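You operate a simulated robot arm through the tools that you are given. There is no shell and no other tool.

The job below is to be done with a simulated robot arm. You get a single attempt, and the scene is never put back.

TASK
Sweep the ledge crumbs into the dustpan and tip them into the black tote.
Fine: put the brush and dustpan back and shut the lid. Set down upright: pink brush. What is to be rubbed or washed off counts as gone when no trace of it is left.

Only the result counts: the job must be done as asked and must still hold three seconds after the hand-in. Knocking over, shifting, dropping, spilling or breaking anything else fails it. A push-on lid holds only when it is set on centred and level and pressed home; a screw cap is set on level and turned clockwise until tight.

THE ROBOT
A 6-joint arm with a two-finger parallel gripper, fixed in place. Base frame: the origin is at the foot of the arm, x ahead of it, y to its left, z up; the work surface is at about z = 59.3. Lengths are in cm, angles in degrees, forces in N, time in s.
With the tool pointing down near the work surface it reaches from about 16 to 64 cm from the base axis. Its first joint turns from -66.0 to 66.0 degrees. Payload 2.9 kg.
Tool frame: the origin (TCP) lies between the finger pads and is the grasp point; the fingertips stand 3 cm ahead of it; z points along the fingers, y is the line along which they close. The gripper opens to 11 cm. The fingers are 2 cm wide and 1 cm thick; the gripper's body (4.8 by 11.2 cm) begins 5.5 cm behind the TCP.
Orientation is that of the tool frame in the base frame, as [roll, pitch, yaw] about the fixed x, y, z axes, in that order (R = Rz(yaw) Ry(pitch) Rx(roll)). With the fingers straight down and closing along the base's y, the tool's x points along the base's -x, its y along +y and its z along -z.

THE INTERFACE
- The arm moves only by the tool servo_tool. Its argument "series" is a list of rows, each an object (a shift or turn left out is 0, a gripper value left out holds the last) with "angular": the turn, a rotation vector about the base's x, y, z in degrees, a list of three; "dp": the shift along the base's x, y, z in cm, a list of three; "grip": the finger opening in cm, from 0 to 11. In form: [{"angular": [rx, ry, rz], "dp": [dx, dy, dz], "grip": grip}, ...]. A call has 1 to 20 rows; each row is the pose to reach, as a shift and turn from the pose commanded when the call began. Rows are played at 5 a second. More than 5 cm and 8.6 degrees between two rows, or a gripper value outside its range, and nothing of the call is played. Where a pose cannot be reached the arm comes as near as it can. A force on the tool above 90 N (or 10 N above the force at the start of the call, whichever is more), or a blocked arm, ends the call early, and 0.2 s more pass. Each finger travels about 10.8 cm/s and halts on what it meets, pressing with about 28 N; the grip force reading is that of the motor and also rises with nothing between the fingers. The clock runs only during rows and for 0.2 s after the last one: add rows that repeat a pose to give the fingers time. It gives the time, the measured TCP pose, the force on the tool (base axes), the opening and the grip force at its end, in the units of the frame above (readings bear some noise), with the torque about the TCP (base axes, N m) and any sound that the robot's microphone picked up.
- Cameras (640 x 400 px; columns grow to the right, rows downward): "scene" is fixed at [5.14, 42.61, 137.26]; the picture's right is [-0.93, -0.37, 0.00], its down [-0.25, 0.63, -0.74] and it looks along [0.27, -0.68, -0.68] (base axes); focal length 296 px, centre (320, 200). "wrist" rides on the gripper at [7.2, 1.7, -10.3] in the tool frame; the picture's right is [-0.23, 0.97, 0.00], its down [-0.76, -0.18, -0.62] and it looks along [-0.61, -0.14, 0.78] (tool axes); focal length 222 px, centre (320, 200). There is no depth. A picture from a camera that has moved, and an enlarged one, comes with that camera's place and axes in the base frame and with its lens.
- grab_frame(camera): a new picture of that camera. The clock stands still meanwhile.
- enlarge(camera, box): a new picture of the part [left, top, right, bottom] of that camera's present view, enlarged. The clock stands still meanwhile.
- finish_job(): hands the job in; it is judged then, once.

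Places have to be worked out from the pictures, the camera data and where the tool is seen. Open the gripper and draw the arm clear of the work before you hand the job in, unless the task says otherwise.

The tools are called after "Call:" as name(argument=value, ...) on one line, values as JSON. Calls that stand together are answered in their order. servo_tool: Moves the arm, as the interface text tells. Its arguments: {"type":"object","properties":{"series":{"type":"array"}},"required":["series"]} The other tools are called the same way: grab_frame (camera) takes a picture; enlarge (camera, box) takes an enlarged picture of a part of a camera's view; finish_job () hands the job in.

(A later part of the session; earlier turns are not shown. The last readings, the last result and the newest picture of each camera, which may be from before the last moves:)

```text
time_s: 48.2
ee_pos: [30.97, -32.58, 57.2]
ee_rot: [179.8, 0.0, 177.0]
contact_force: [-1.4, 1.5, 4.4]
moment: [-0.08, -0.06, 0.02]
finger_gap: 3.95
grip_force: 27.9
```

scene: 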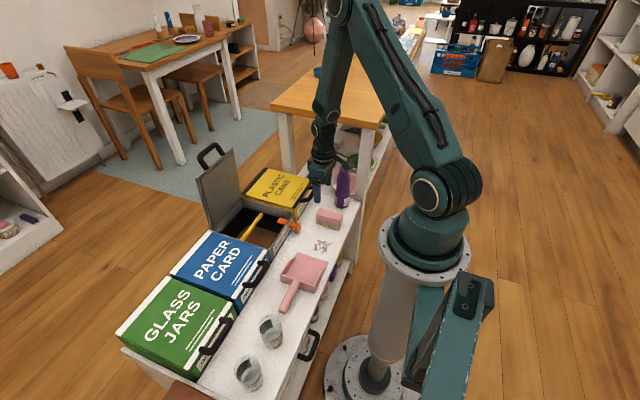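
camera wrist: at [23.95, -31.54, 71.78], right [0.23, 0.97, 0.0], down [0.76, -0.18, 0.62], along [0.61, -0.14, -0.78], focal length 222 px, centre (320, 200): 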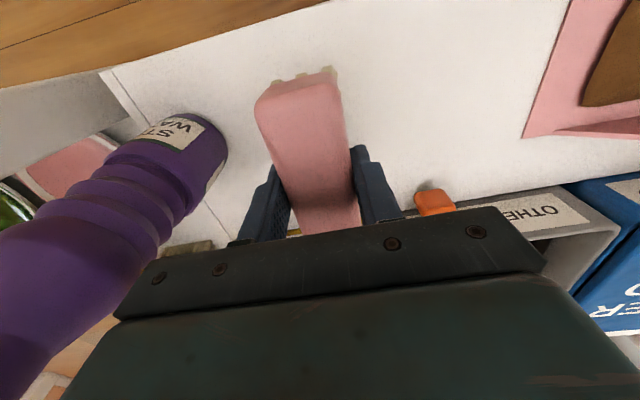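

The bristles touch the ledge (+4.4 N). I'll open the fingers slowly and retreat straight up.

Call:
servo_tool(series=[{"grip": 4.4}, {"grip": 5.2}, {"grip": 6.2}, {"grip": 6.2}, {"dp": [0, 0, 2], "grip": 6.2}, {"dp": [0, 0, 5], "grip": 6.5}, {"dp": [0, 0, 9], "grip": 6.5}, {"dp": [0, 0, 13], "grip": 6.5}, {"dp": [0, 2, 17], "grip": 6.5}, {"dp": [0, 5, 20], "grip": 6.5}, {"dp": [0, 5, 20], "grip": 6.5}])

Call:
grab_frame(camera="wrist")

Call:
grab_frame(camera="scene")

Call:
enlarge(camera="scene", box=[290, 190, 370, 250])

```text
time_s: 50.6
ee_pos: [31.01, -27.45, 77.1]
ee_rot: [179.9, 0.0, 177.0]
contact_force: [0.1, 0.2, -0.1]
moment: [-0.01, 0.01, 0.0]
finger_gap: 6.49
grip_force: 0.0
```

```text
taken
camera wrist: at [23.86, -25.56, 87.56], right [0.28, 0.96, 0.0], down [0.75, -0.22, 0.62], along [0.6, -0.17, -0.78], focal length 222 px, centre (320, 200)
```

wrist: 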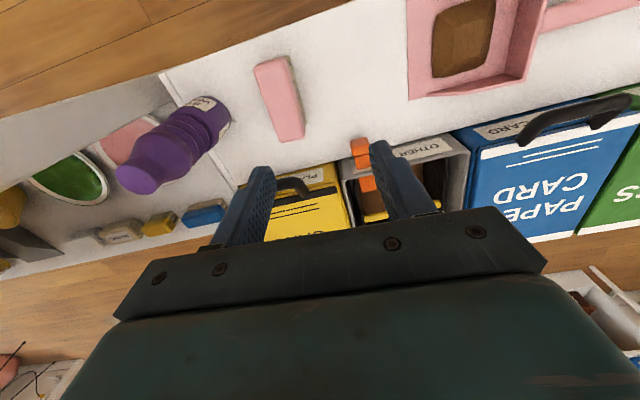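

```text
taken
```

scene: 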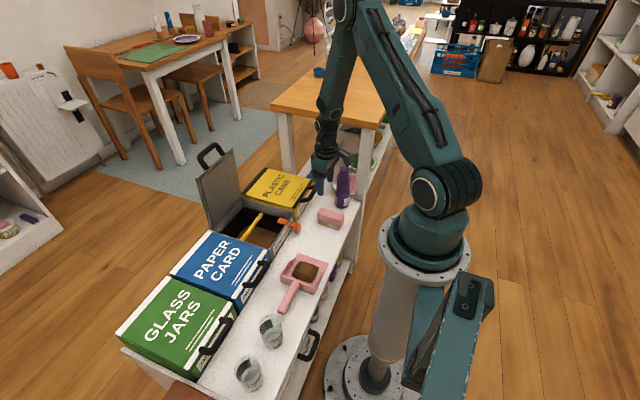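

```text
6.67 times, centred on (330, 220) of scene
camera zoom: at [5.14, 42.61, 137.26], right [-0.93, -0.37, 0.0], down [-0.25, 0.63, -0.74], along [0.27, -0.68, -0.68], focal length 1975 px, centre (253, 67)
```

zoom: 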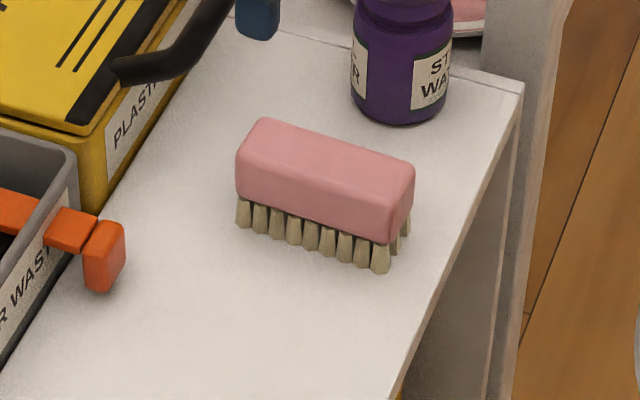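

The brush stands upright in its original place (within ~0.3 cm). Next the dustpan: I'll turn the tool −87° about z (fingers closing along x) while moving over the pan's handle, and look.

Call:
servo_tool(series=[{"dp": [0, 2.5, 0], "angular": [0, 0, -8], "grip": 6}, {"dp": [0, 5.5, 0], "angular": [0, 0, -16], "grip": 6}, {"dp": [0, 8.5, 0], "angular": [0, 0, -24], "grip": 6}, {"dp": [0, 11.5, 0], "angular": [0, 0, -32], "grip": 6}, {"dp": [0, 14.5, 0], "angular": [0, 0, -40], "grip": 6}, {"dp": [0, 17.5, 0], "angular": [0, 0, -48], "grip": 6}, {"dp": [0, 20.5, 0], "angular": [0, 0, -56], "grip": 6}, {"dp": [0, 23.5, 0], "angular": [0, 0, -64], "grip": 6}, {"dp": [0, 26.5, 0], "angular": [0, 0, -72], "grip": 6}, {"dp": [0, 28.5, -1], "angular": [0, 0, -80], "grip": 6}, {"dp": [0, 30.5, -3], "angular": [0, 0, -87], "grip": 6}, {"dp": [0, 30.5, -3], "angular": [0, 0, -87], "grip": 6}])

Call:
grab_frame(camera="wrist")

Call:
grab_frame(camera="scene")

```text
time_s: 53.2
ee_pos: [31.14, 3.01, 74.15]
ee_rot: [179.8, 0.1, 90.0]
contact_force: [0.7, -0.1, 0.7]
moment: [0.0, 0.01, -0.02]
finger_gap: 6.02
grip_force: 0.1
```

```text
taken
camera wrist: at [32.73, 10.12, 84.55], right [0.97, -0.23, 0.0], down [-0.18, -0.76, 0.62], along [-0.14, -0.61, -0.78], focal length 222 px, centre (320, 200)
```

wrist: 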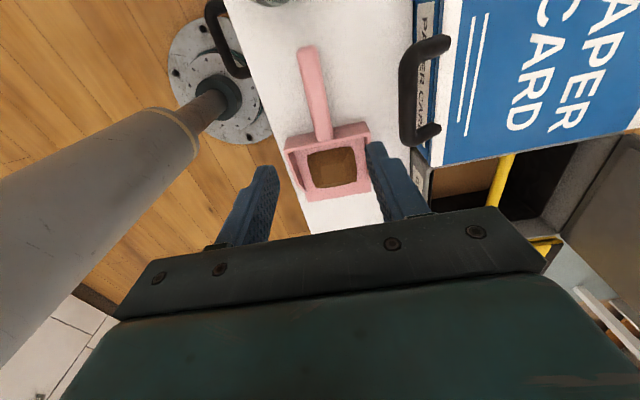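

```text
taken
```

scene: 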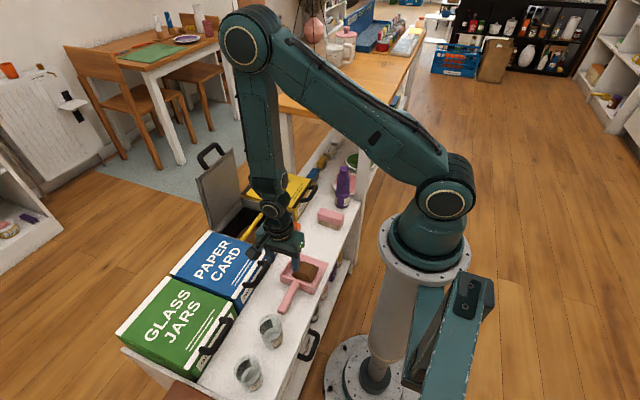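

Call:
enlarge(camera="wrist", box=[250, 30, 410, 210])

Call:
enlarge(camera="scene", box=[260, 240, 350, 320])

```text
2.22 times, centred on (330, 120) of wrist
camera zoom: at [32.73, 10.12, 84.55], right [0.97, -0.23, 0.0], down [-0.18, -0.76, 0.62], along [-0.14, -0.61, -0.78], focal length 494 px, centre (298, 378)
```

zoom: 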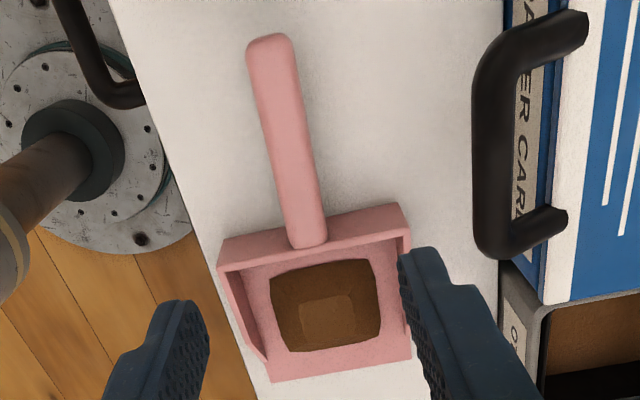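

```text
5.00 times, centred on (305, 280) of scene
camera zoom: at [5.14, 42.61, 137.26], right [-0.93, -0.37, 0.0], down [-0.25, 0.63, -0.74], along [0.27, -0.68, -0.68], focal length 1481 px, centre (395, -200)
```

zoom: 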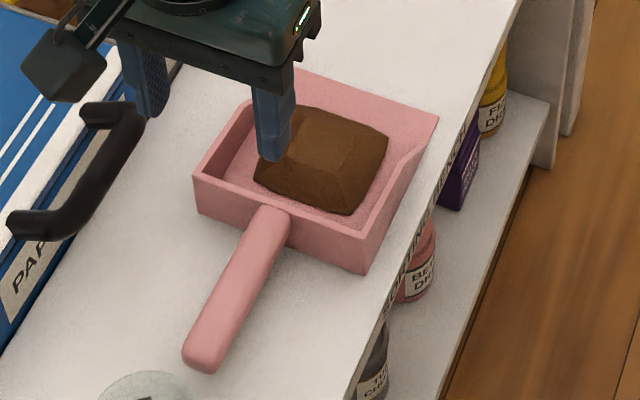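

Handle: top line from (30.8, −1.1, 55.3) to (30.9, 7.9, 54), about 2.4 cm wide. I'll come down above the grip point at y≈1.2 and check.

Call:
servo_tool(series=[{"dp": [-0.1, -0.6, -4], "grip": 6}, {"dp": [-0.2, -1.2, -8], "grip": 6}, {"dp": [-0.38, -1.8, -12], "grip": 6}, {"dp": [-0.38, -1.8, -14], "grip": 6}, {"dp": [-0.38, -1.8, -14], "grip": 6}])

Call:
grab_frame(camera="wrist")

Call:
enlarge(camera="scene", box=[250, 220, 350, 320])

```text
time_s: 54.4
ee_pos: [30.61, 1.17, 60.19]
ee_rot: [179.9, 0.1, 90.0]
contact_force: [-0.6, 0.0, 0.6]
moment: [-0.02, -0.02, -0.03]
finger_gap: 5.99
grip_force: 0.1
```

```text
taken
camera wrist: at [32.22, 8.29, 70.47], right [0.97, -0.23, 0.0], down [-0.18, -0.76, 0.62], along [-0.14, -0.61, -0.78], focal length 222 px, centre (320, 200)
```

wrist: 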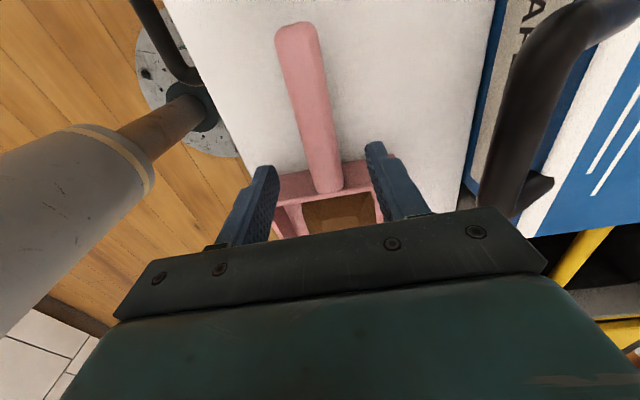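

```text
4.00 times, centred on (300, 270) of scene
camera zoom: at [5.14, 42.61, 137.26], right [-0.93, -0.37, 0.0], down [-0.25, 0.63, -0.74], along [0.27, -0.68, -0.68], focal length 1185 px, centre (400, -80)
```

zoom: 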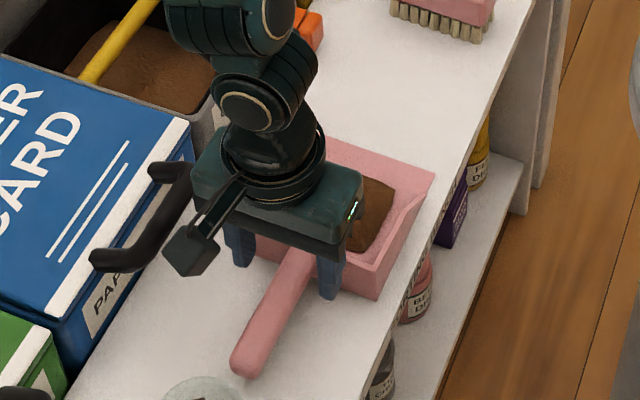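

The fingers straddle the handle (its centre ≈ x 30.5). I'll lower to z≈54.8, checking for contact.

Call:
servo_tool(series=[{"dp": [-0.1, 0, -2], "grip": 5}, {"dp": [-0.1, 0, -4], "grip": 5}, {"dp": [-0.1, 0, -5.3], "grip": 5}, {"dp": [-0.1, 0, -5.3], "grip": 5}])

Call:
grab_frame(camera="wrist")

Call:
enlarge(camera="scene", box=[260, 240, 350, 320])

```text
time_s: 55.4
ee_pos: [30.55, 1.25, 54.87]
ee_rot: [179.8, 0.0, 90.0]
contact_force: [-0.9, 1.0, 77.3]
moment: [0.01, 2.28, 0.08]
finger_gap: 5.03
grip_force: 0.4
```

```text
taken
camera wrist: at [32.15, 8.31, 65.36], right [0.97, -0.23, 0.0], down [-0.18, -0.76, 0.62], along [-0.14, -0.61, -0.78], focal length 222 px, centre (320, 200)
```

wrist: 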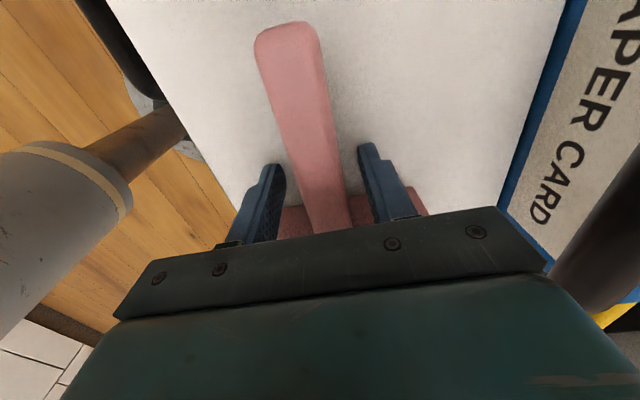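

```text
5.00 times, centred on (305, 280) of scene
camera zoom: at [5.07, 42.61, 137.27], right [-0.93, -0.37, 0.0], down [-0.25, 0.63, -0.74], along [0.27, -0.68, -0.68], focal length 1481 px, centre (395, -200)
```

zoom: 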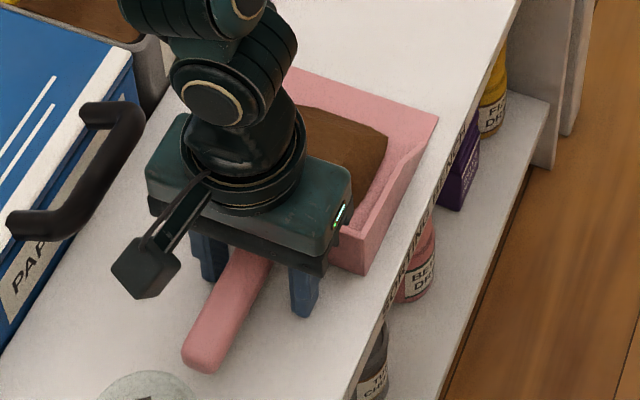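

A finger tip is touching the ledge (77 N), so the ledge is at about z 52. I'll raise 0.45 cm at once and recheck.

Call:
servo_tool(series=[{"dp": [0, 0, 0.25], "grip": 5}, {"dp": [0, 0, 0.45], "grip": 5}, {"dp": [0, 0, 0.45], "grip": 5}])

Call:
enlarge(camera="scene", box=[260, 240, 350, 320])

```text
time_s: 56.2
ee_pos: [30.51, 1.18, 55.28]
ee_rot: [179.9, -0.1, 89.9]
contact_force: [0.6, -0.1, -0.1]
moment: [0.01, 0.01, 0.0]
finger_gap: 5.0
grip_force: 0.0
```

```text
5.00 times, centred on (305, 280) of scene
camera zoom: at [5.14, 42.61, 137.26], right [-0.93, -0.37, 0.0], down [-0.25, 0.63, -0.74], along [0.27, -0.68, -0.68], focal length 1481 px, centre (395, -200)
```

zoom: 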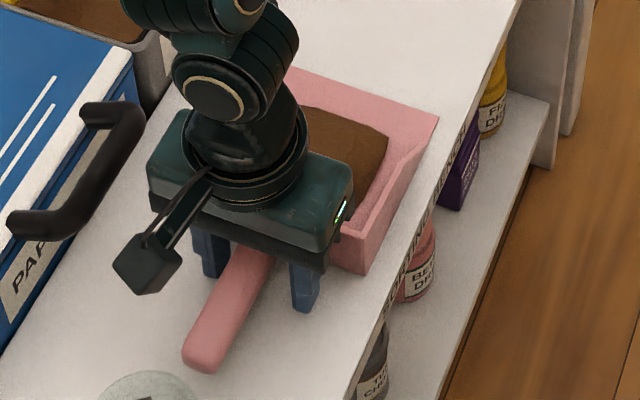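

Force is gone and nothing moved. Now I'll close the fingers on the handle.

Call:
servo_tool(series=[{"grip": 3}, {"grip": 1}, {"grip": 1}, {"grip": 1}])

Call:
grab_frame(camera="wrist")

Call:
enlarge(camera="scene", box=[260, 240, 350, 320])

```text
time_s: 57.2
ee_pos: [30.47, 1.16, 55.34]
ee_rot: [179.9, 0.0, 90.0]
contact_force: [-0.2, 1.0, -0.5]
moment: [0.16, 0.0, 0.0]
finger_gap: 2.36
grip_force: 28.2
```

```text
taken
camera wrist: at [32.12, 8.22, 65.65], right [0.97, -0.23, 0.0], down [-0.18, -0.76, 0.62], along [-0.14, -0.61, -0.78], focal length 222 px, centre (320, 200)
```

wrist: 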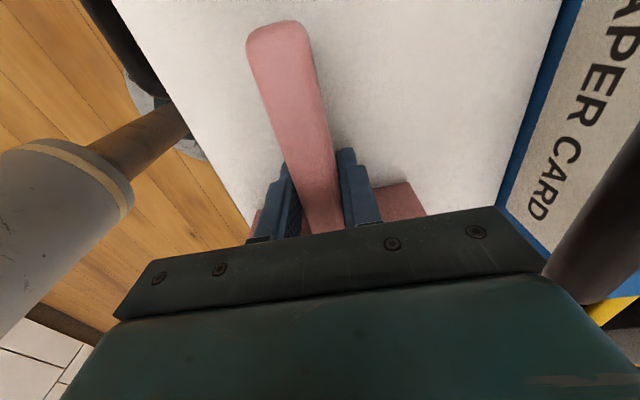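

```text
5.00 times, centred on (305, 280) of scene
camera zoom: at [5.14, 42.61, 137.26], right [-0.93, -0.37, 0.0], down [-0.25, 0.63, -0.74], along [0.27, -0.68, -0.68], focal length 1481 px, centre (395, -200)
```

zoom: 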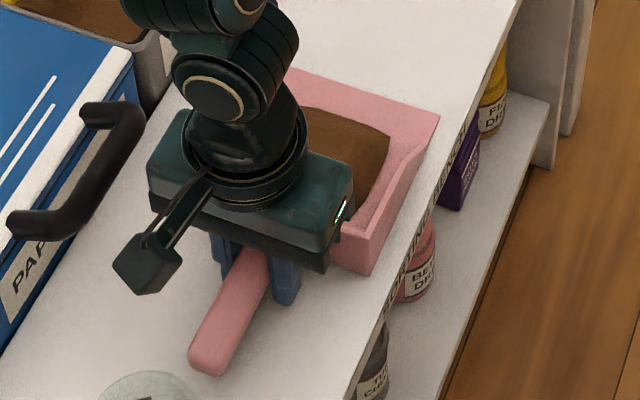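

The handle is gripped (gap 2.36 cm). I'll lift 1.5 cm slowly and check whether the pan stays level.

Call:
servo_tool(series=[{"dp": [0, 0, 0.5], "grip": 1}, {"dp": [0, 0, 1.0], "grip": 1}, {"dp": [0, 0, 1.5], "grip": 1}, {"dp": [0, 0, 1.5], "grip": 1}])

Call:
enlarge(camera="scene", box=[260, 230, 350, 320])

Call:
grab_frame(camera="wrist")

```text
time_s: 58.2
ee_pos: [30.56, 1.15, 56.83]
ee_rot: [179.9, 0.0, 89.9]
contact_force: [0.0, 0.2, -1.6]
moment: [0.2, -0.03, 0.02]
finger_gap: 2.38
grip_force: 27.9
```

```text
4.44 times, centred on (305, 275) of scene
camera zoom: at [5.14, 42.61, 137.26], right [-0.93, -0.37, 0.0], down [-0.25, 0.63, -0.74], along [0.27, -0.68, -0.68], focal length 1317 px, centre (387, -133)
```

zoom: 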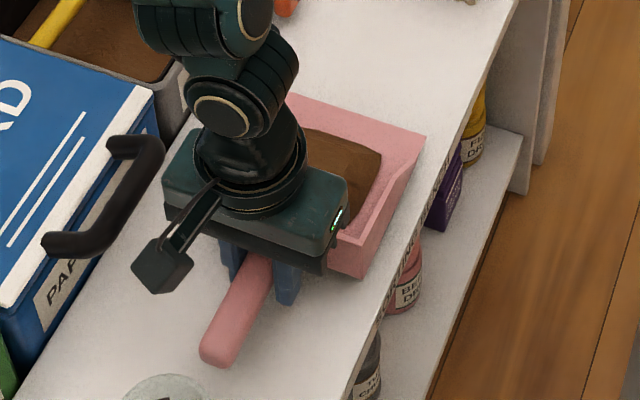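

```text
taken
camera wrist: at [32.16, 8.3, 67.17], right [0.97, -0.23, 0.0], down [-0.18, -0.76, 0.62], along [-0.14, -0.61, -0.78], focal length 222 px, centre (320, 200)
```

wrist: 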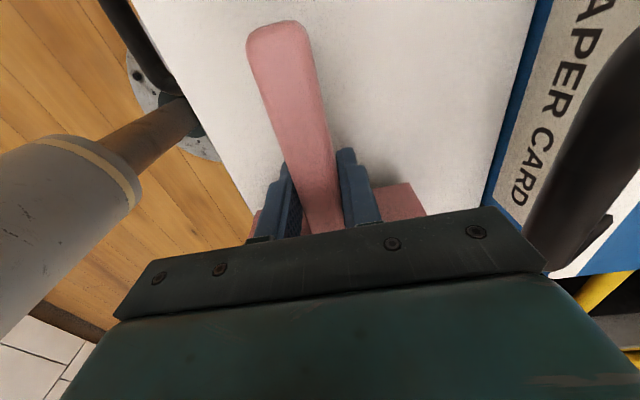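

The pan is fully lifted (1.6 N, moment consistent with its weight 12 cm ahead). I'll raise it smoothly and check again.

Call:
servo_tool(series=[{"dp": [0, 0, 1], "grip": 1}, {"dp": [0, 0, 2.5], "grip": 1}, {"dp": [0, 0, 4.5], "grip": 1}, {"dp": [0, 0, 6.5], "grip": 1}, {"dp": [0, 0, 8.5], "grip": 1}, {"dp": [0, 0, 10.5], "grip": 1}, {"dp": [0, 0, 12.5], "grip": 1}, {"dp": [0, 0, 14.5], "grip": 1}, {"dp": [0, 0, 15.5], "grip": 1}, {"dp": [0, 0, 15.5], "grip": 1}])

Call:
grab_frame(camera="scene")

Call:
enlarge(camera="scene", box=[230, 190, 370, 320])

Call:
grab_frame(camera="wrist")

```text
time_s: 60.4
ee_pos: [30.49, 1.24, 72.49]
ee_rot: [179.8, -0.1, 90.0]
contact_force: [0.1, -0.5, -2.9]
moment: [0.13, 0.02, -0.01]
finger_gap: 2.39
grip_force: 27.8
```

```text
taken
```

scene: 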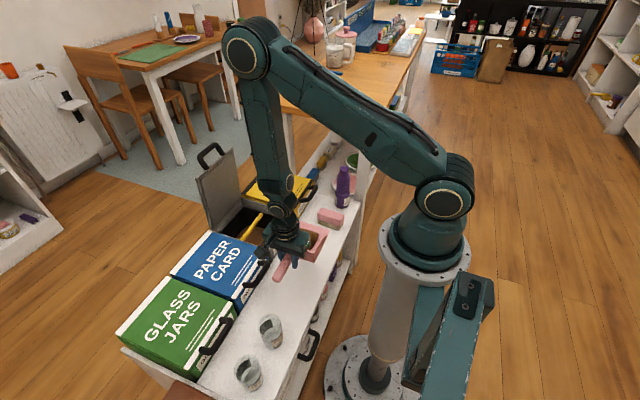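

```text
3.08 times, centred on (300, 255) of scene
camera zoom: at [5.14, 42.61, 137.26], right [-0.93, -0.37, 0.0], down [-0.25, 0.63, -0.74], along [0.27, -0.68, -0.68], focal length 912 px, centre (382, 31)
```

zoom: 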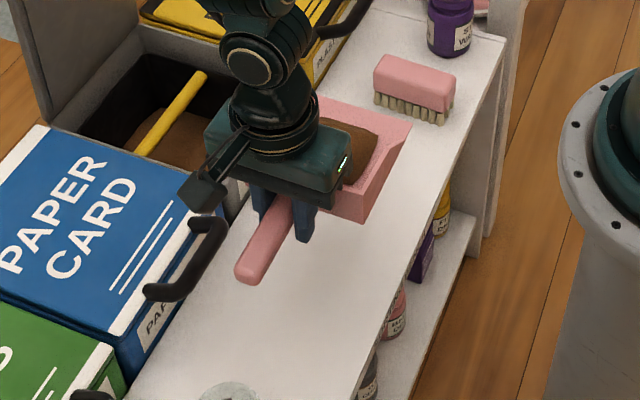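

```text
taken
camera wrist: at [32.13, 8.22, 82.73], right [0.97, -0.23, 0.0], down [-0.18, -0.76, 0.62], along [-0.14, -0.61, -0.78], focal length 222 px, centre (320, 200)
```

wrist: 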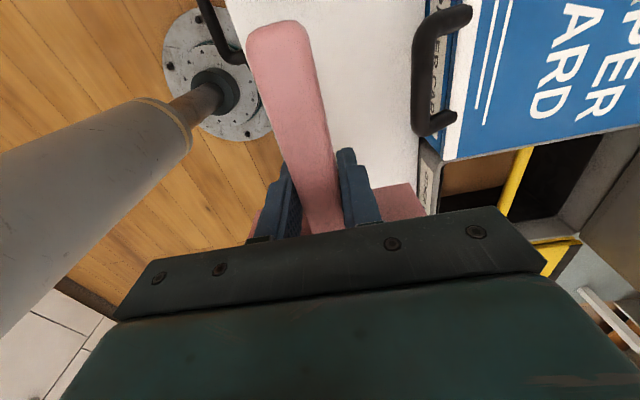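

The hold is steady and the pile is still in the pan. I'll move it smoothly in +x so the pan's lip hangs over the open tote (TCP x≈51.5).

Call:
servo_tool(series=[{"dp": [0.8, 0, 0], "grip": 1}, {"dp": [2.2, 0, 0], "grip": 1}, {"dp": [4, 0, 0], "grip": 1}, {"dp": [6, 0, 0], "grip": 1}, {"dp": [8, 0, 0], "grip": 1}, {"dp": [10, 0, 0], "grip": 1}, {"dp": [12, 0, 0], "grip": 1}, {"dp": [14, 0, 0], "grip": 1}, {"dp": [16, 0, 0], "grip": 1}, {"dp": [18, 0, 0], "grip": 1}, {"dp": [19.8, 0, 0], "grip": 1}, {"dp": [21, 0, 0], "grip": 1}, {"dp": [21, 0, 0], "grip": 1}])

Call:
grab_frame(camera="scene")

Call:
enlarge(camera="scene", box=[180, 150, 330, 300])

Call:
grab_frame(camera="wrist")

```text
time_s: 63.2
ee_pos: [51.52, 1.21, 72.31]
ee_rot: [179.9, 0.0, 90.1]
contact_force: [0.4, -0.5, -2.5]
moment: [0.19, 0.02, -0.01]
finger_gap: 2.38
grip_force: 27.9
```

```text
taken
```

scene: 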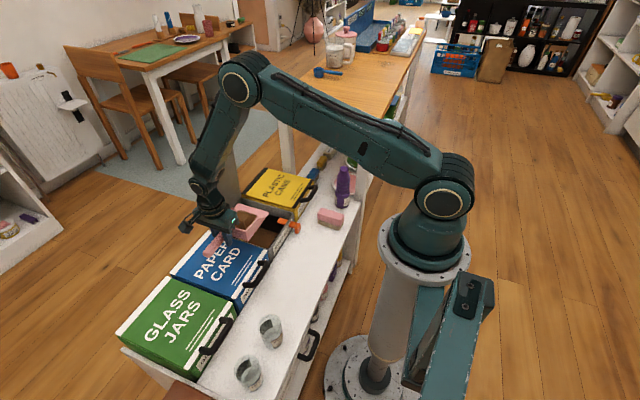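

```text
2.67 times, centred on (255, 225) of scene
camera zoom: at [5.15, 42.61, 137.26], right [-0.93, -0.37, 0.0], down [-0.25, 0.63, -0.74], along [0.27, -0.68, -0.68], focal length 790 px, centre (493, 133)
```

zoom: 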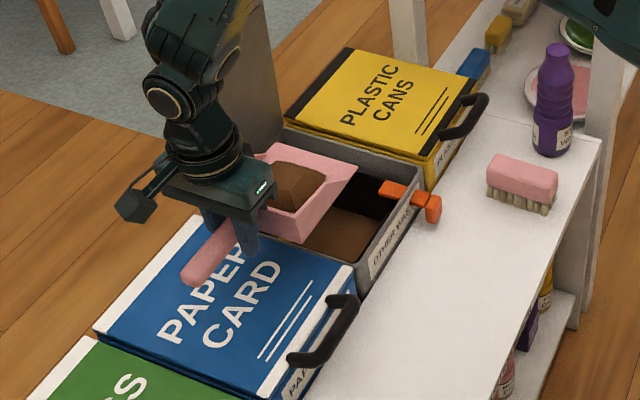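

```text
taken
camera wrist: at [53.17, 8.33, 82.63], right [0.97, -0.23, 0.0], down [-0.18, -0.76, 0.62], along [-0.14, -0.61, -0.78], focal length 222 px, centre (320, 200)
```

wrist: 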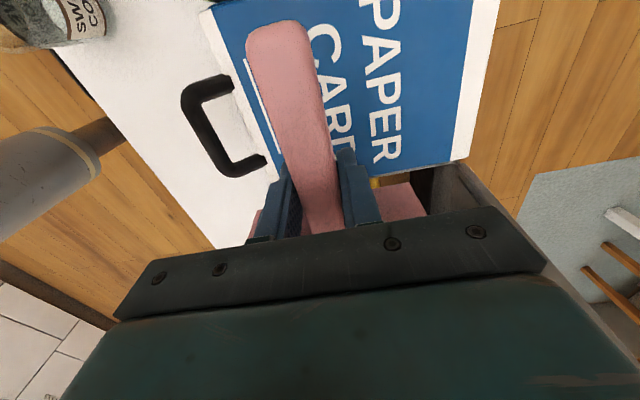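

The pan's lip is over the tote opening (lip ≈ y −15, x 46–58). I'll start tipping about +x while keeping the lip over the opening, first to 25°, and check.

Call:
servo_tool(series=[{"dp": [0, -0.6, 0.9], "angular": [5, 0, 0], "grip": 1}, {"dp": [0, -1.1, 1.6], "angular": [10, 0, 0], "grip": 1}, {"dp": [0, -1.65, 2.2], "angular": [15, 0, 0], "grip": 1}, {"dp": [0, -2.3, 2.7], "angular": [20, 0, 0], "grip": 1}, {"dp": [0, -3.1, 3.0], "angular": [25, 0, 0], "grip": 1}, {"dp": [0, -3.1, 3.0], "angular": [25, 0, 0], "grip": 1}])

Call:
enlarge(camera="scene", box=[180, 130, 330, 280])

Call:
grab_frame(camera="wrist")

```text
time_s: 64.6
ee_pos: [51.44, -1.94, 75.22]
ee_rot: [179.8, -25.0, 90.0]
contact_force: [-0.2, 0.9, -2.8]
moment: [0.15, -0.01, 0.0]
finger_gap: 2.38
grip_force: 28.0
```

```text
2.67 times, centred on (255, 205) of scene
camera zoom: at [5.15, 42.6, 137.26], right [-0.93, -0.37, 0.0], down [-0.25, 0.63, -0.74], along [0.27, -0.68, -0.68], focal length 790 px, centre (493, 187)
```

zoom: 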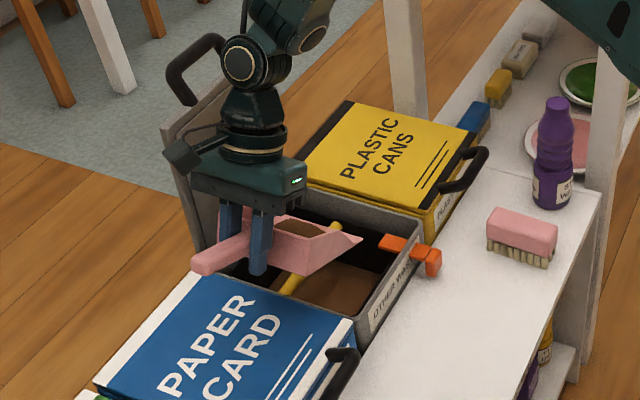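

```text
taken
camera wrist: at [53.09, 0.11, 87.74], right [0.97, -0.21, -0.09], down [-0.18, -0.95, 0.24], along [-0.14, -0.22, -0.97], focal length 222 px, centre (320, 200)
```

wrist: 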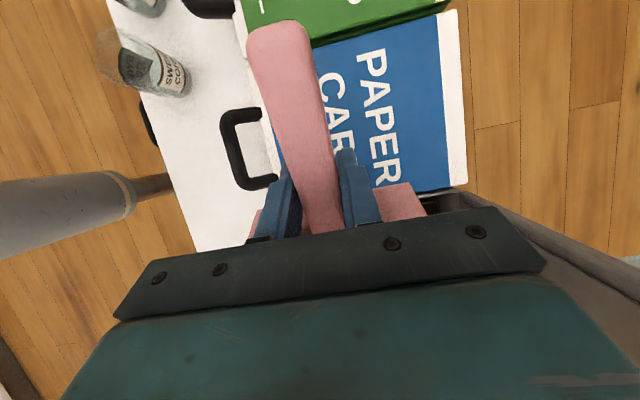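

Level and secure so far; lip inside the opening. I'll continue tipping to 60°.

Call:
servo_tool(series=[{"dp": [0, -0.9, 0.3], "angular": [5, 0, 0], "grip": 1}, {"dp": [0, -1.9, 0.6], "angular": [10, 0, 0], "grip": 1}, {"dp": [0, -3.0, 0.9], "angular": [15, 0, 0], "grip": 1}, {"dp": [0, -4.2, 1.2], "angular": [20, 0, 0], "grip": 1}, {"dp": [0, -5.4, 1.5], "angular": [25, 0, 0], "grip": 1}, {"dp": [0, -6.7, 1.8], "angular": [30, 0, 0], "grip": 1}, {"dp": [0, -8.0, 2.0], "angular": [35, 0, 0], "grip": 1}, {"dp": [0, -8.0, 2.0], "angular": [35, 0, 0], "grip": 1}, {"dp": [0, -8.0, 2.0], "angular": [35, 0, 0], "grip": 1}])

Call:
grab_frame(camera="scene")

Call:
enlarge(camera="scene", box=[180, 130, 330, 280])

Call:
grab_frame(camera="wrist")

```text
time_s: 66.6
ee_pos: [49.87, -8.64, 77.41]
ee_rot: [179.7, -59.6, 90.0]
contact_force: [-0.4, -0.3, -2.2]
moment: [0.06, -0.03, -0.03]
finger_gap: 2.41
grip_force: 27.7
out of reach, approached as far as the arm can: row 7, 8, 9
```

```text
taken
```

scene: 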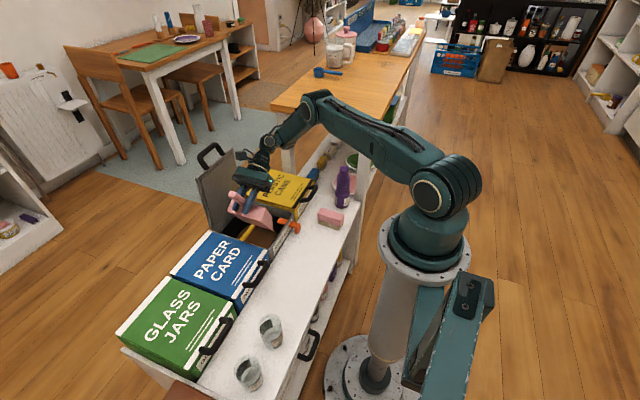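

```text
2.67 times, centred on (255, 205) of scene
camera zoom: at [5.14, 42.61, 137.26], right [-0.93, -0.37, 0.0], down [-0.25, 0.63, -0.74], along [0.27, -0.68, -0.68], focal length 790 px, centre (493, 187)
```

zoom: 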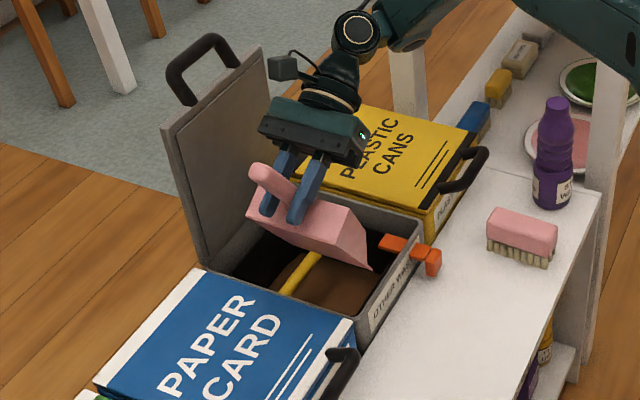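

```text
taken
camera wrist: at [51.44, -13.99, 88.82], right [0.97, -0.12, -0.19], down [-0.18, -0.92, -0.34], along [-0.14, 0.37, -0.92], focal length 222 px, centre (320, 200)
```

wrist: 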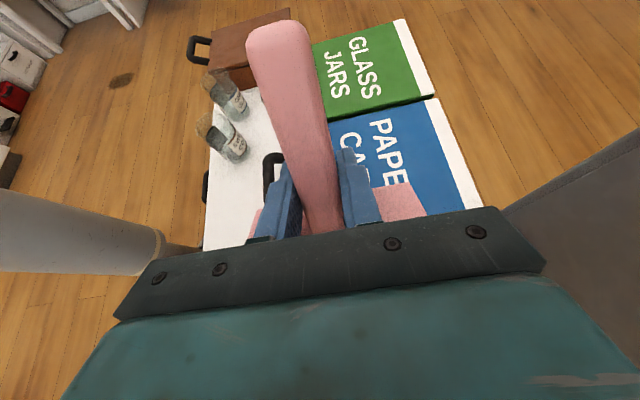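

The pan is at ~60° over the tote (arm at the edge of its reach there). I'll zoom in to see whether the pile has gone.

Call:
enlarge(camera="scene", box=[230, 180, 310, 250])

Call:
enlarge(camera="wrist", box=[180, 100, 540, 260])

```text
5.71 times, centred on (270, 215) of scene
camera zoom: at [5.14, 42.61, 137.26], right [-0.93, -0.37, 0.0], down [-0.25, 0.63, -0.74], along [0.27, -0.68, -0.68], focal length 1693 px, centre (606, 114)
```

zoom: 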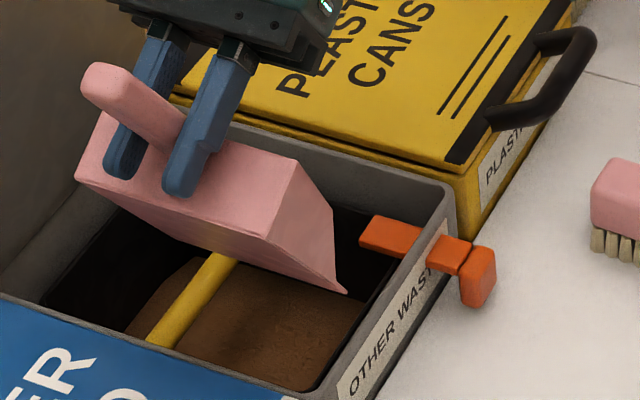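

```text
1.78 times, centred on (360, 180) of wrist
camera zoom: at [51.44, -13.99, 88.82], right [0.97, -0.12, -0.19], down [-0.18, -0.92, -0.34], along [-0.14, 0.37, -0.92], focal length 395 px, centre (249, 236)
```

zoom: 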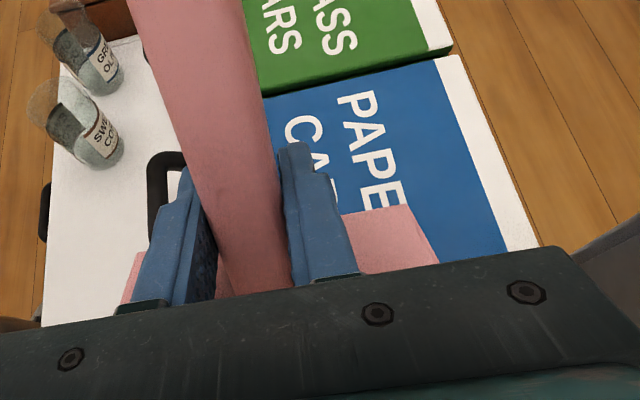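

The inside of the pan is not visible from here. I'll tip back to about 25° along the same path to look into the pan.

Call:
servo_tool(series=[{"dp": [0, 0, 0], "grip": 1}, {"dp": [0, 0, 0], "grip": 1}, {"dp": [0, 1.3, -0.2], "angular": [-5, 0, 0], "grip": 1}, {"dp": [0, 2.6, -0.5], "angular": [-10, 0, 0], "grip": 1}, {"dp": [0, 3.8, -0.8], "angular": [-15, 0, 0], "grip": 1}, {"dp": [0, 5.0, -1.1], "angular": [-20, 0, 0], "grip": 1}, {"dp": [0, 6.1, -1.4], "angular": [-25, 0, 0], "grip": 1}, {"dp": [0, 7.1, -1.7], "angular": [-30, 0, 0], "grip": 1}, {"dp": [0, 8.0, -2.0], "angular": [-35, 0, 0], "grip": 1}, {"dp": [0, 8.0, -2.0], "angular": [-35, 0, 0], "grip": 1}])

Call:
enlarge(camera="scene", box=[180, 130, 330, 280])

Call:
enlarge(camera="scene", box=[230, 180, 310, 250])

```text
time_s: 68.8
ee_pos: [49.9, -0.62, 75.4]
ee_rot: [179.9, -25.0, 90.0]
contact_force: [-0.2, -0.2, -3.3]
moment: [0.19, 0.0, -0.01]
finger_gap: 2.4
grip_force: 28.1
```

```text
2.67 times, centred on (255, 205) of scene
camera zoom: at [5.14, 42.61, 137.26], right [-0.93, -0.37, 0.0], down [-0.25, 0.63, -0.74], along [0.27, -0.68, -0.68], focal length 790 px, centre (493, 187)
```

zoom: 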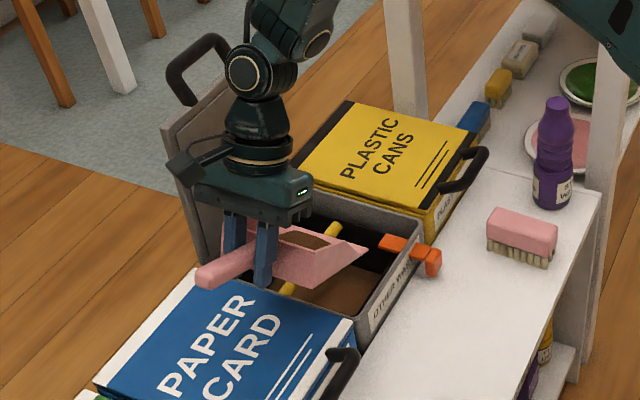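

```text
5.71 times, centred on (270, 215) of scene
camera zoom: at [5.14, 42.61, 137.26], right [-0.93, -0.37, 0.0], down [-0.25, 0.63, -0.74], along [0.27, -0.68, -0.68], focal length 1693 px, centre (606, 114)
```

zoom: 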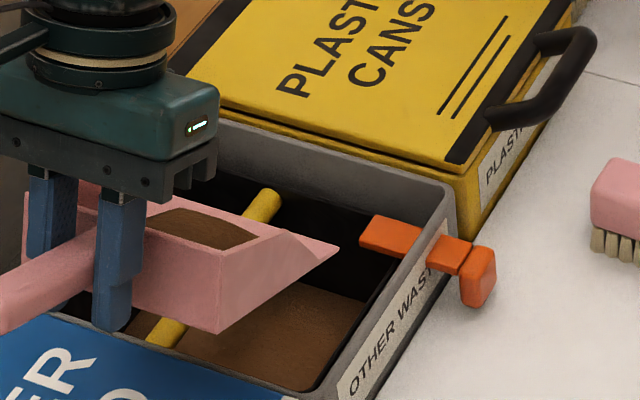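

The pile is still in the pan — 60° isn't enough, and sideways tipping hits a joint limit. Since the pile holds at 60°, I'll instead turn the pan so its lip faces the robot (tool tilting outward, which the arm handles better). First level the pan and back off a little in x.

Call:
servo_tool(series=[{"dp": [-1, 0.5, 0], "angular": [-5, 0, 0], "grip": 1}, {"dp": [-2, 1, 0], "angular": [-10, 0, 0], "grip": 1}, {"dp": [-3, 1.4, 0], "angular": [-15, 0, 0], "grip": 1}, {"dp": [-4, 1.7, 0], "angular": [-20, 0, 0], "grip": 1}, {"dp": [-5, 1.8, 0], "angular": [-25, 0, 0], "grip": 1}, {"dp": [-5, 1.8, 0], "angular": [-25, 0, 0], "grip": 1}])

Call:
enlarge(camera="scene", box=[180, 150, 330, 300])

```text
time_s: 70.2
ee_pos: [44.9, 1.22, 75.42]
ee_rot: [179.9, 0.0, 90.0]
contact_force: [0.8, -0.6, -2.5]
moment: [0.19, 0.03, -0.01]
finger_gap: 2.41
grip_force: 27.9
```

```text
2.67 times, centred on (255, 225) of scene
camera zoom: at [5.14, 42.61, 137.26], right [-0.93, -0.37, 0.0], down [-0.25, 0.63, -0.74], along [0.27, -0.68, -0.68], focal length 790 px, centre (493, 133)
```

zoom: 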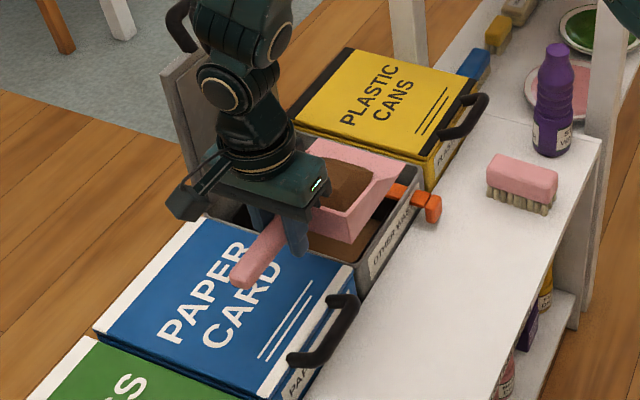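

Pan level and full. Now turning it −90° about z here at height, clear of everything.

Call:
servo_tool(series=[{"angular": [0, 0, -4], "grip": 1}, {"angular": [0, 0, -10], "grip": 1}, {"angular": [0, 0, -17], "grip": 1}, {"angular": [0, 0, -24], "grip": 1}, {"angular": [0, 0, -31], "grip": 1}, {"angular": [0, 0, -38], "grip": 1}, {"angular": [0, 0, -45], "grip": 1}, {"angular": [0, 0, -52], "grip": 1}, {"angular": [0, 0, -59], "grip": 1}, {"angular": [0, 0, -66], "grip": 1}, {"angular": [0, 0, -73], "grip": 1}, {"angular": [0, 0, -80], "grip": 1}, {"angular": [0, 0, -86], "grip": 1}, {"angular": [0, 0, -90], "grip": 1}, {"angular": [0, 0, -90], "grip": 1}])

Call:
enlarge(camera="scene", box=[180, 150, 330, 300])

Call:
grab_frame(camera="wrist")

```text
time_s: 73.4
ee_pos: [44.25, -5.43, 75.42]
ee_rot: [-179.9, -0.1, 0.3]
contact_force: [0.4, -0.2, -2.5]
moment: [0.03, -0.17, 0.01]
finger_gap: 2.37
grip_force: 28.3
out of reach, approached as far as the arm can: row 13, 14, 15
```

```text
2.67 times, centred on (255, 225) of scene
camera zoom: at [5.14, 42.6, 137.26], right [-0.93, -0.37, 0.0], down [-0.25, 0.63, -0.74], along [0.27, -0.68, -0.68], focal length 790 px, centre (493, 133)
```

zoom: 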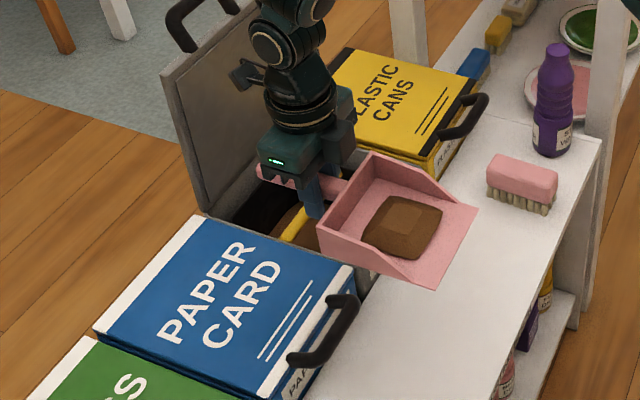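

```text
taken
camera wrist: at [51.5, -7.31, 85.77], right [-0.22, -0.98, 0.0], down [-0.76, 0.17, 0.62], along [-0.61, 0.14, -0.78], focal length 222 px, centre (320, 200)
```

wrist: 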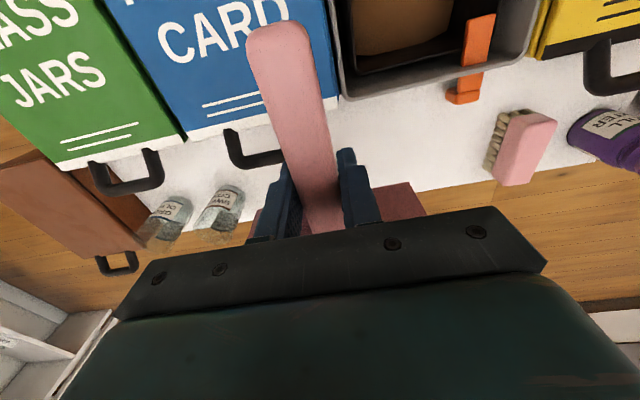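

The pan now faces the robot, still full (J6 was near its limit but moving toward −y gives room). I'll shift to y≈−17.5 and up slightly, level.

Call:
servo_tool(series=[{"dp": [0, -1.2, 0.4], "grip": 1}, {"dp": [0, -3, 1], "grip": 1}, {"dp": [0, -5, 1.8], "grip": 1}, {"dp": [0, -7, 2.5], "grip": 1}, {"dp": [0, -9, 3], "grip": 1}, {"dp": [0, -11, 3], "grip": 1}, {"dp": [0, -12, 3], "grip": 1}, {"dp": [0, -12, 3], "grip": 1}])

Call:
enlarge(camera="scene", box=[180, 130, 340, 270])

```text
time_s: 75.2
ee_pos: [44.13, -17.59, 78.34]
ee_rot: [-180.0, 0.2, 0.0]
contact_force: [-0.5, -0.2, -2.4]
moment: [0.02, -0.18, 0.0]
finger_gap: 2.37
grip_force: 28.3
```

```text
2.86 times, centred on (260, 200) of scene
camera zoom: at [5.14, 42.6, 137.26], right [-0.93, -0.37, 0.0], down [-0.25, 0.63, -0.74], along [0.27, -0.68, -0.68], focal length 846 px, centre (491, 200)
```

zoom: 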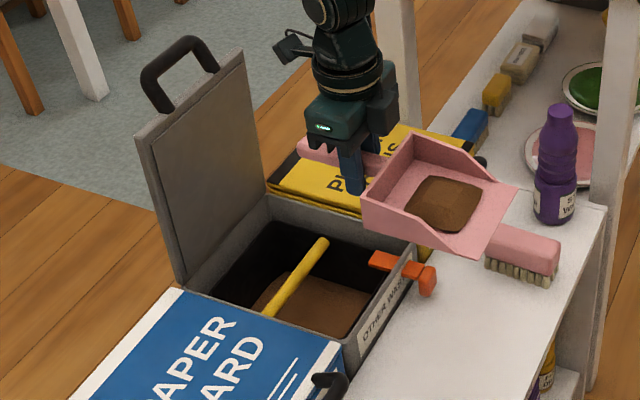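

Now I'll move over the tote while tilting the tool outward (lip down toward the tote's middle), to 54°, which I know is still safe for the pile.

Call:
servo_tool(series=[{"dp": [1, 0, 0.4], "angular": [0, -4, 0], "grip": 1}, {"dp": [2.5, 0, 0.9], "angular": [0, -10, 0], "grip": 1}, {"dp": [4.3, 0, 1.3], "angular": [0, -16, 0], "grip": 1}, {"dp": [6.1, 0, 1.7], "angular": [0, -22, 0], "grip": 1}, {"dp": [7.9, 0, 2.2], "angular": [0, -28, 0], "grip": 1}, {"dp": [9.7, 0, 2.2], "angular": [0, -34, 0], "grip": 1}, {"dp": [11.2, 0, 2.2], "angular": [0, -40, 0], "grip": 1}, {"dp": [12.2, 0, 2.2], "angular": [0, -46, 0], "grip": 1}, {"dp": [12.8, 0, 2.2], "angular": [0, -51, 0], "grip": 1}, {"dp": [12.8, 0, 2.2], "angular": [0, -54, 0], "grip": 1}, {"dp": [12.8, 0, 2.2], "angular": [0, -54, 0], "grip": 1}])

Call:
enlarge(camera="scene", box=[180, 120, 340, 260])

Call:
grab_frame(camera="wrist")

```text
time_s: 77.6
ee_pos: [57.09, -17.65, 80.52]
ee_rot: [179.9, -53.9, 0.0]
contact_force: [-0.1, -0.5, -2.7]
moment: [-0.01, -0.04, 0.03]
finger_gap: 2.39
grip_force: 28.1
```

```text
2.86 times, centred on (260, 190) of scene
camera zoom: at [5.14, 42.6, 137.26], right [-0.93, -0.37, 0.0], down [-0.25, 0.63, -0.74], along [0.27, -0.68, -0.68], focal length 846 px, centre (491, 229)
```

zoom: 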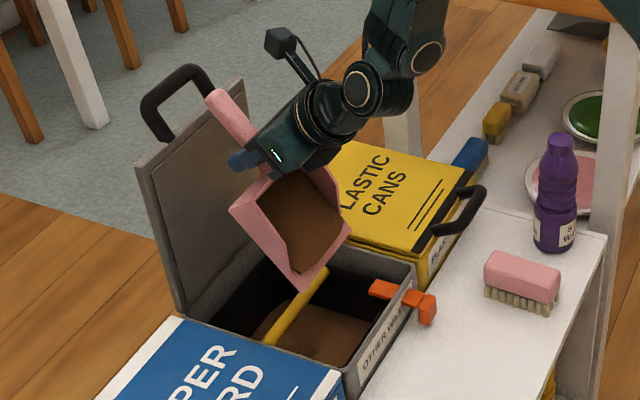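

```text
taken
camera wrist: at [52.85, -19.46, 92.37], right [-0.14, -0.97, -0.18], down [-0.95, 0.18, -0.25], along [0.28, 0.14, -0.95], focal length 222 px, centre (320, 200)
```

wrist: 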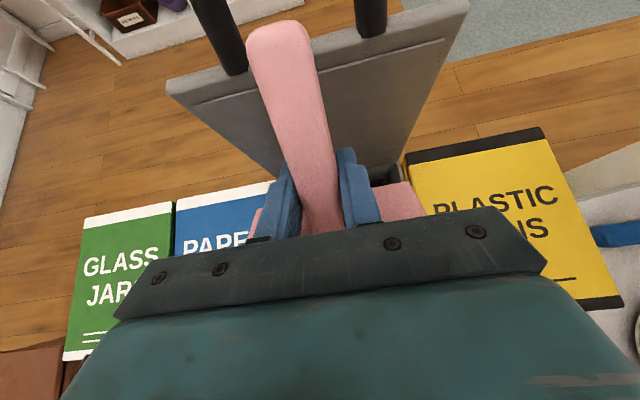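

The pan is right over the opening, with the pile sliding toward the lip. I'll tip further to about 84°, keeping the lip over the tote's middle, and hold.

Call:
servo_tool(series=[{"dp": [-0.5, 0, -0.8], "angular": [0, -6, 0], "grip": 1}, {"dp": [-1.7, 0, -1.3], "angular": [0, -12, 0], "grip": 1}, {"dp": [-2.9, 0, -1.5], "angular": [0, -18, 0], "grip": 1}, {"dp": [-4.2, 0, -1.8], "angular": [0, -24, 0], "grip": 1}, {"dp": [-5.4, 0, -1.9], "angular": [0, -30, 0], "grip": 1}, {"dp": [-5.4, 0, -1.9], "angular": [0, -30, 0], "grip": 1}, {"dp": [-5.4, 0, -1.9], "angular": [0, -30, 0], "grip": 1}, {"dp": [-5.4, 0, -1.9], "angular": [0, -30, 0], "grip": 1}])

Call:
enlarge(camera="scene", box=[180, 120, 340, 260])

Call:
grab_frame(camera="scene")

```text
time_s: 79.4
ee_pos: [54.01, -18.8, 78.49]
ee_rot: [180.0, -83.9, -0.1]
contact_force: [-0.3, 0.3, -3.6]
moment: [-0.02, 0.07, 0.03]
finger_gap: 2.35
grip_force: 28.4
out of reach, approached as far as the arm can: row 5, 6, 7, 8
```

```text
2.86 times, centred on (260, 190) of scene
camera zoom: at [5.14, 42.6, 137.26], right [-0.93, -0.37, 0.0], down [-0.25, 0.63, -0.74], along [0.27, -0.68, -0.68], focal length 846 px, centre (491, 229)
```

zoom: 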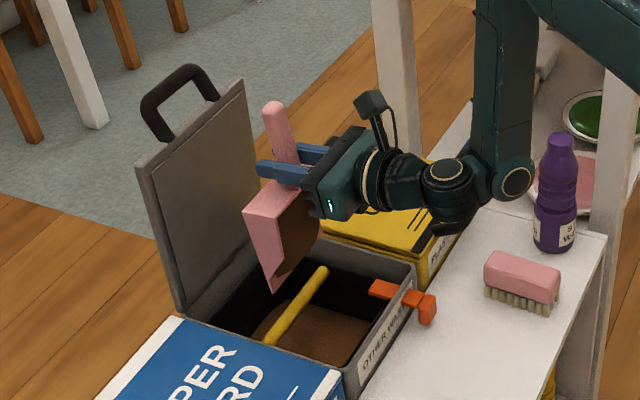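

```text
taken
```

scene: 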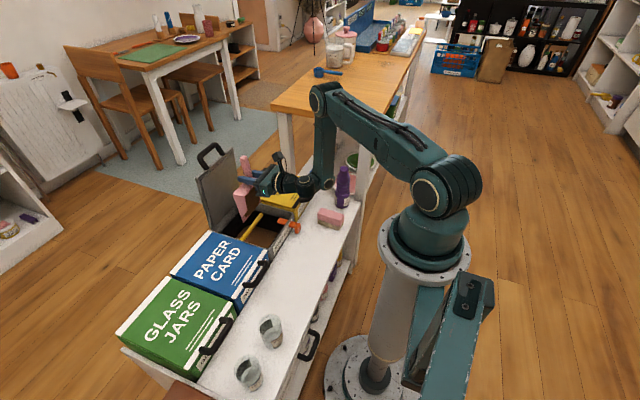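

The lump still seems to sit in the pan at 84°. I'll zoom in.

Call:
enlarge(camera="scene", box=[230, 150, 300, 230])

Call:
grab_frame(camera="wrist")

```text
5.00 times, centred on (265, 190) of scene
camera zoom: at [5.14, 42.6, 137.26], right [-0.93, -0.37, 0.0], down [-0.25, 0.63, -0.74], along [0.27, -0.68, -0.68], focal length 1481 px, centre (595, 250)
```

zoom: 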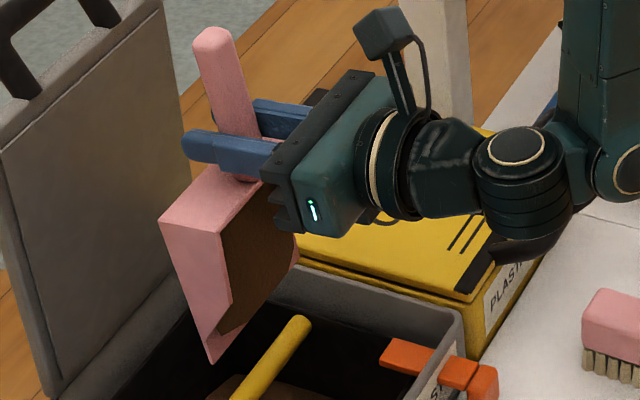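

```text
taken
camera wrist: at [44.49, -20.6, 86.9], right [-0.03, -0.97, -0.23], down [-0.7, 0.18, -0.69], along [0.71, 0.14, -0.69], focal length 222 px, centre (320, 200)
```

wrist: 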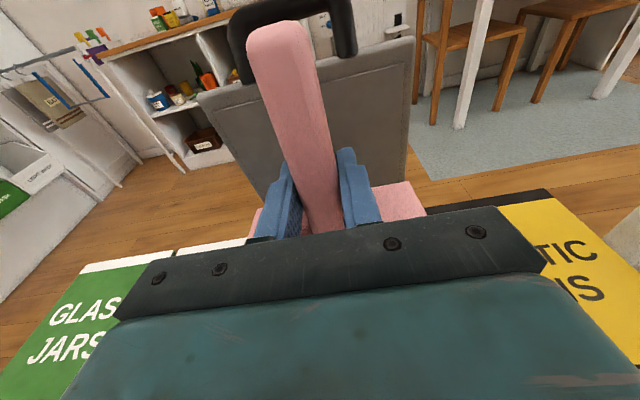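

The lump is still in the pan, though it seems to have slumped. Lip is at about x 55, y −19, z 62 over the opening. I'll hold here for a few seconds to see whether it flows out.

Call:
servo_tool(series=[{"grip": 1}, {"grip": 1}, {"grip": 1}, {"grip": 1}, {"grip": 1}, {"grip": 1}, {"grip": 1}, {"grip": 1}, {"grip": 1}, {"grip": 1}])

Call:
enlarge(camera="scene", box=[230, 150, 300, 230])

```text
time_s: 81.6
ee_pos: [54.07, -18.83, 78.55]
ee_rot: [-180.0, -83.8, 0.0]
contact_force: [-0.1, 0.0, -3.8]
moment: [0.0, 0.03, 0.0]
finger_gap: 2.37
grip_force: 27.8
```

```text
5.00 times, centred on (265, 190) of scene
camera zoom: at [5.14, 42.6, 137.26], right [-0.93, -0.37, 0.0], down [-0.25, 0.63, -0.74], along [0.27, -0.68, -0.68], focal length 1481 px, centre (595, 250)
```

zoom: 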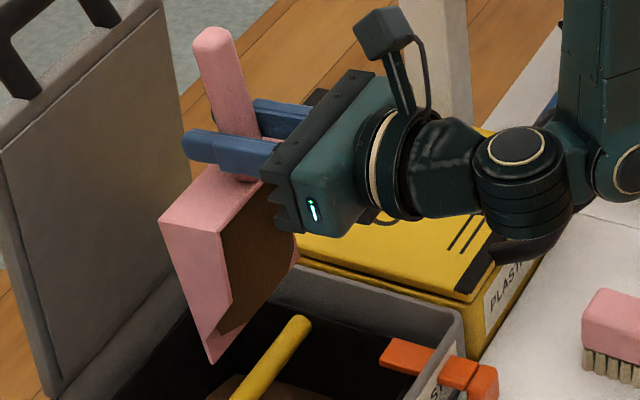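

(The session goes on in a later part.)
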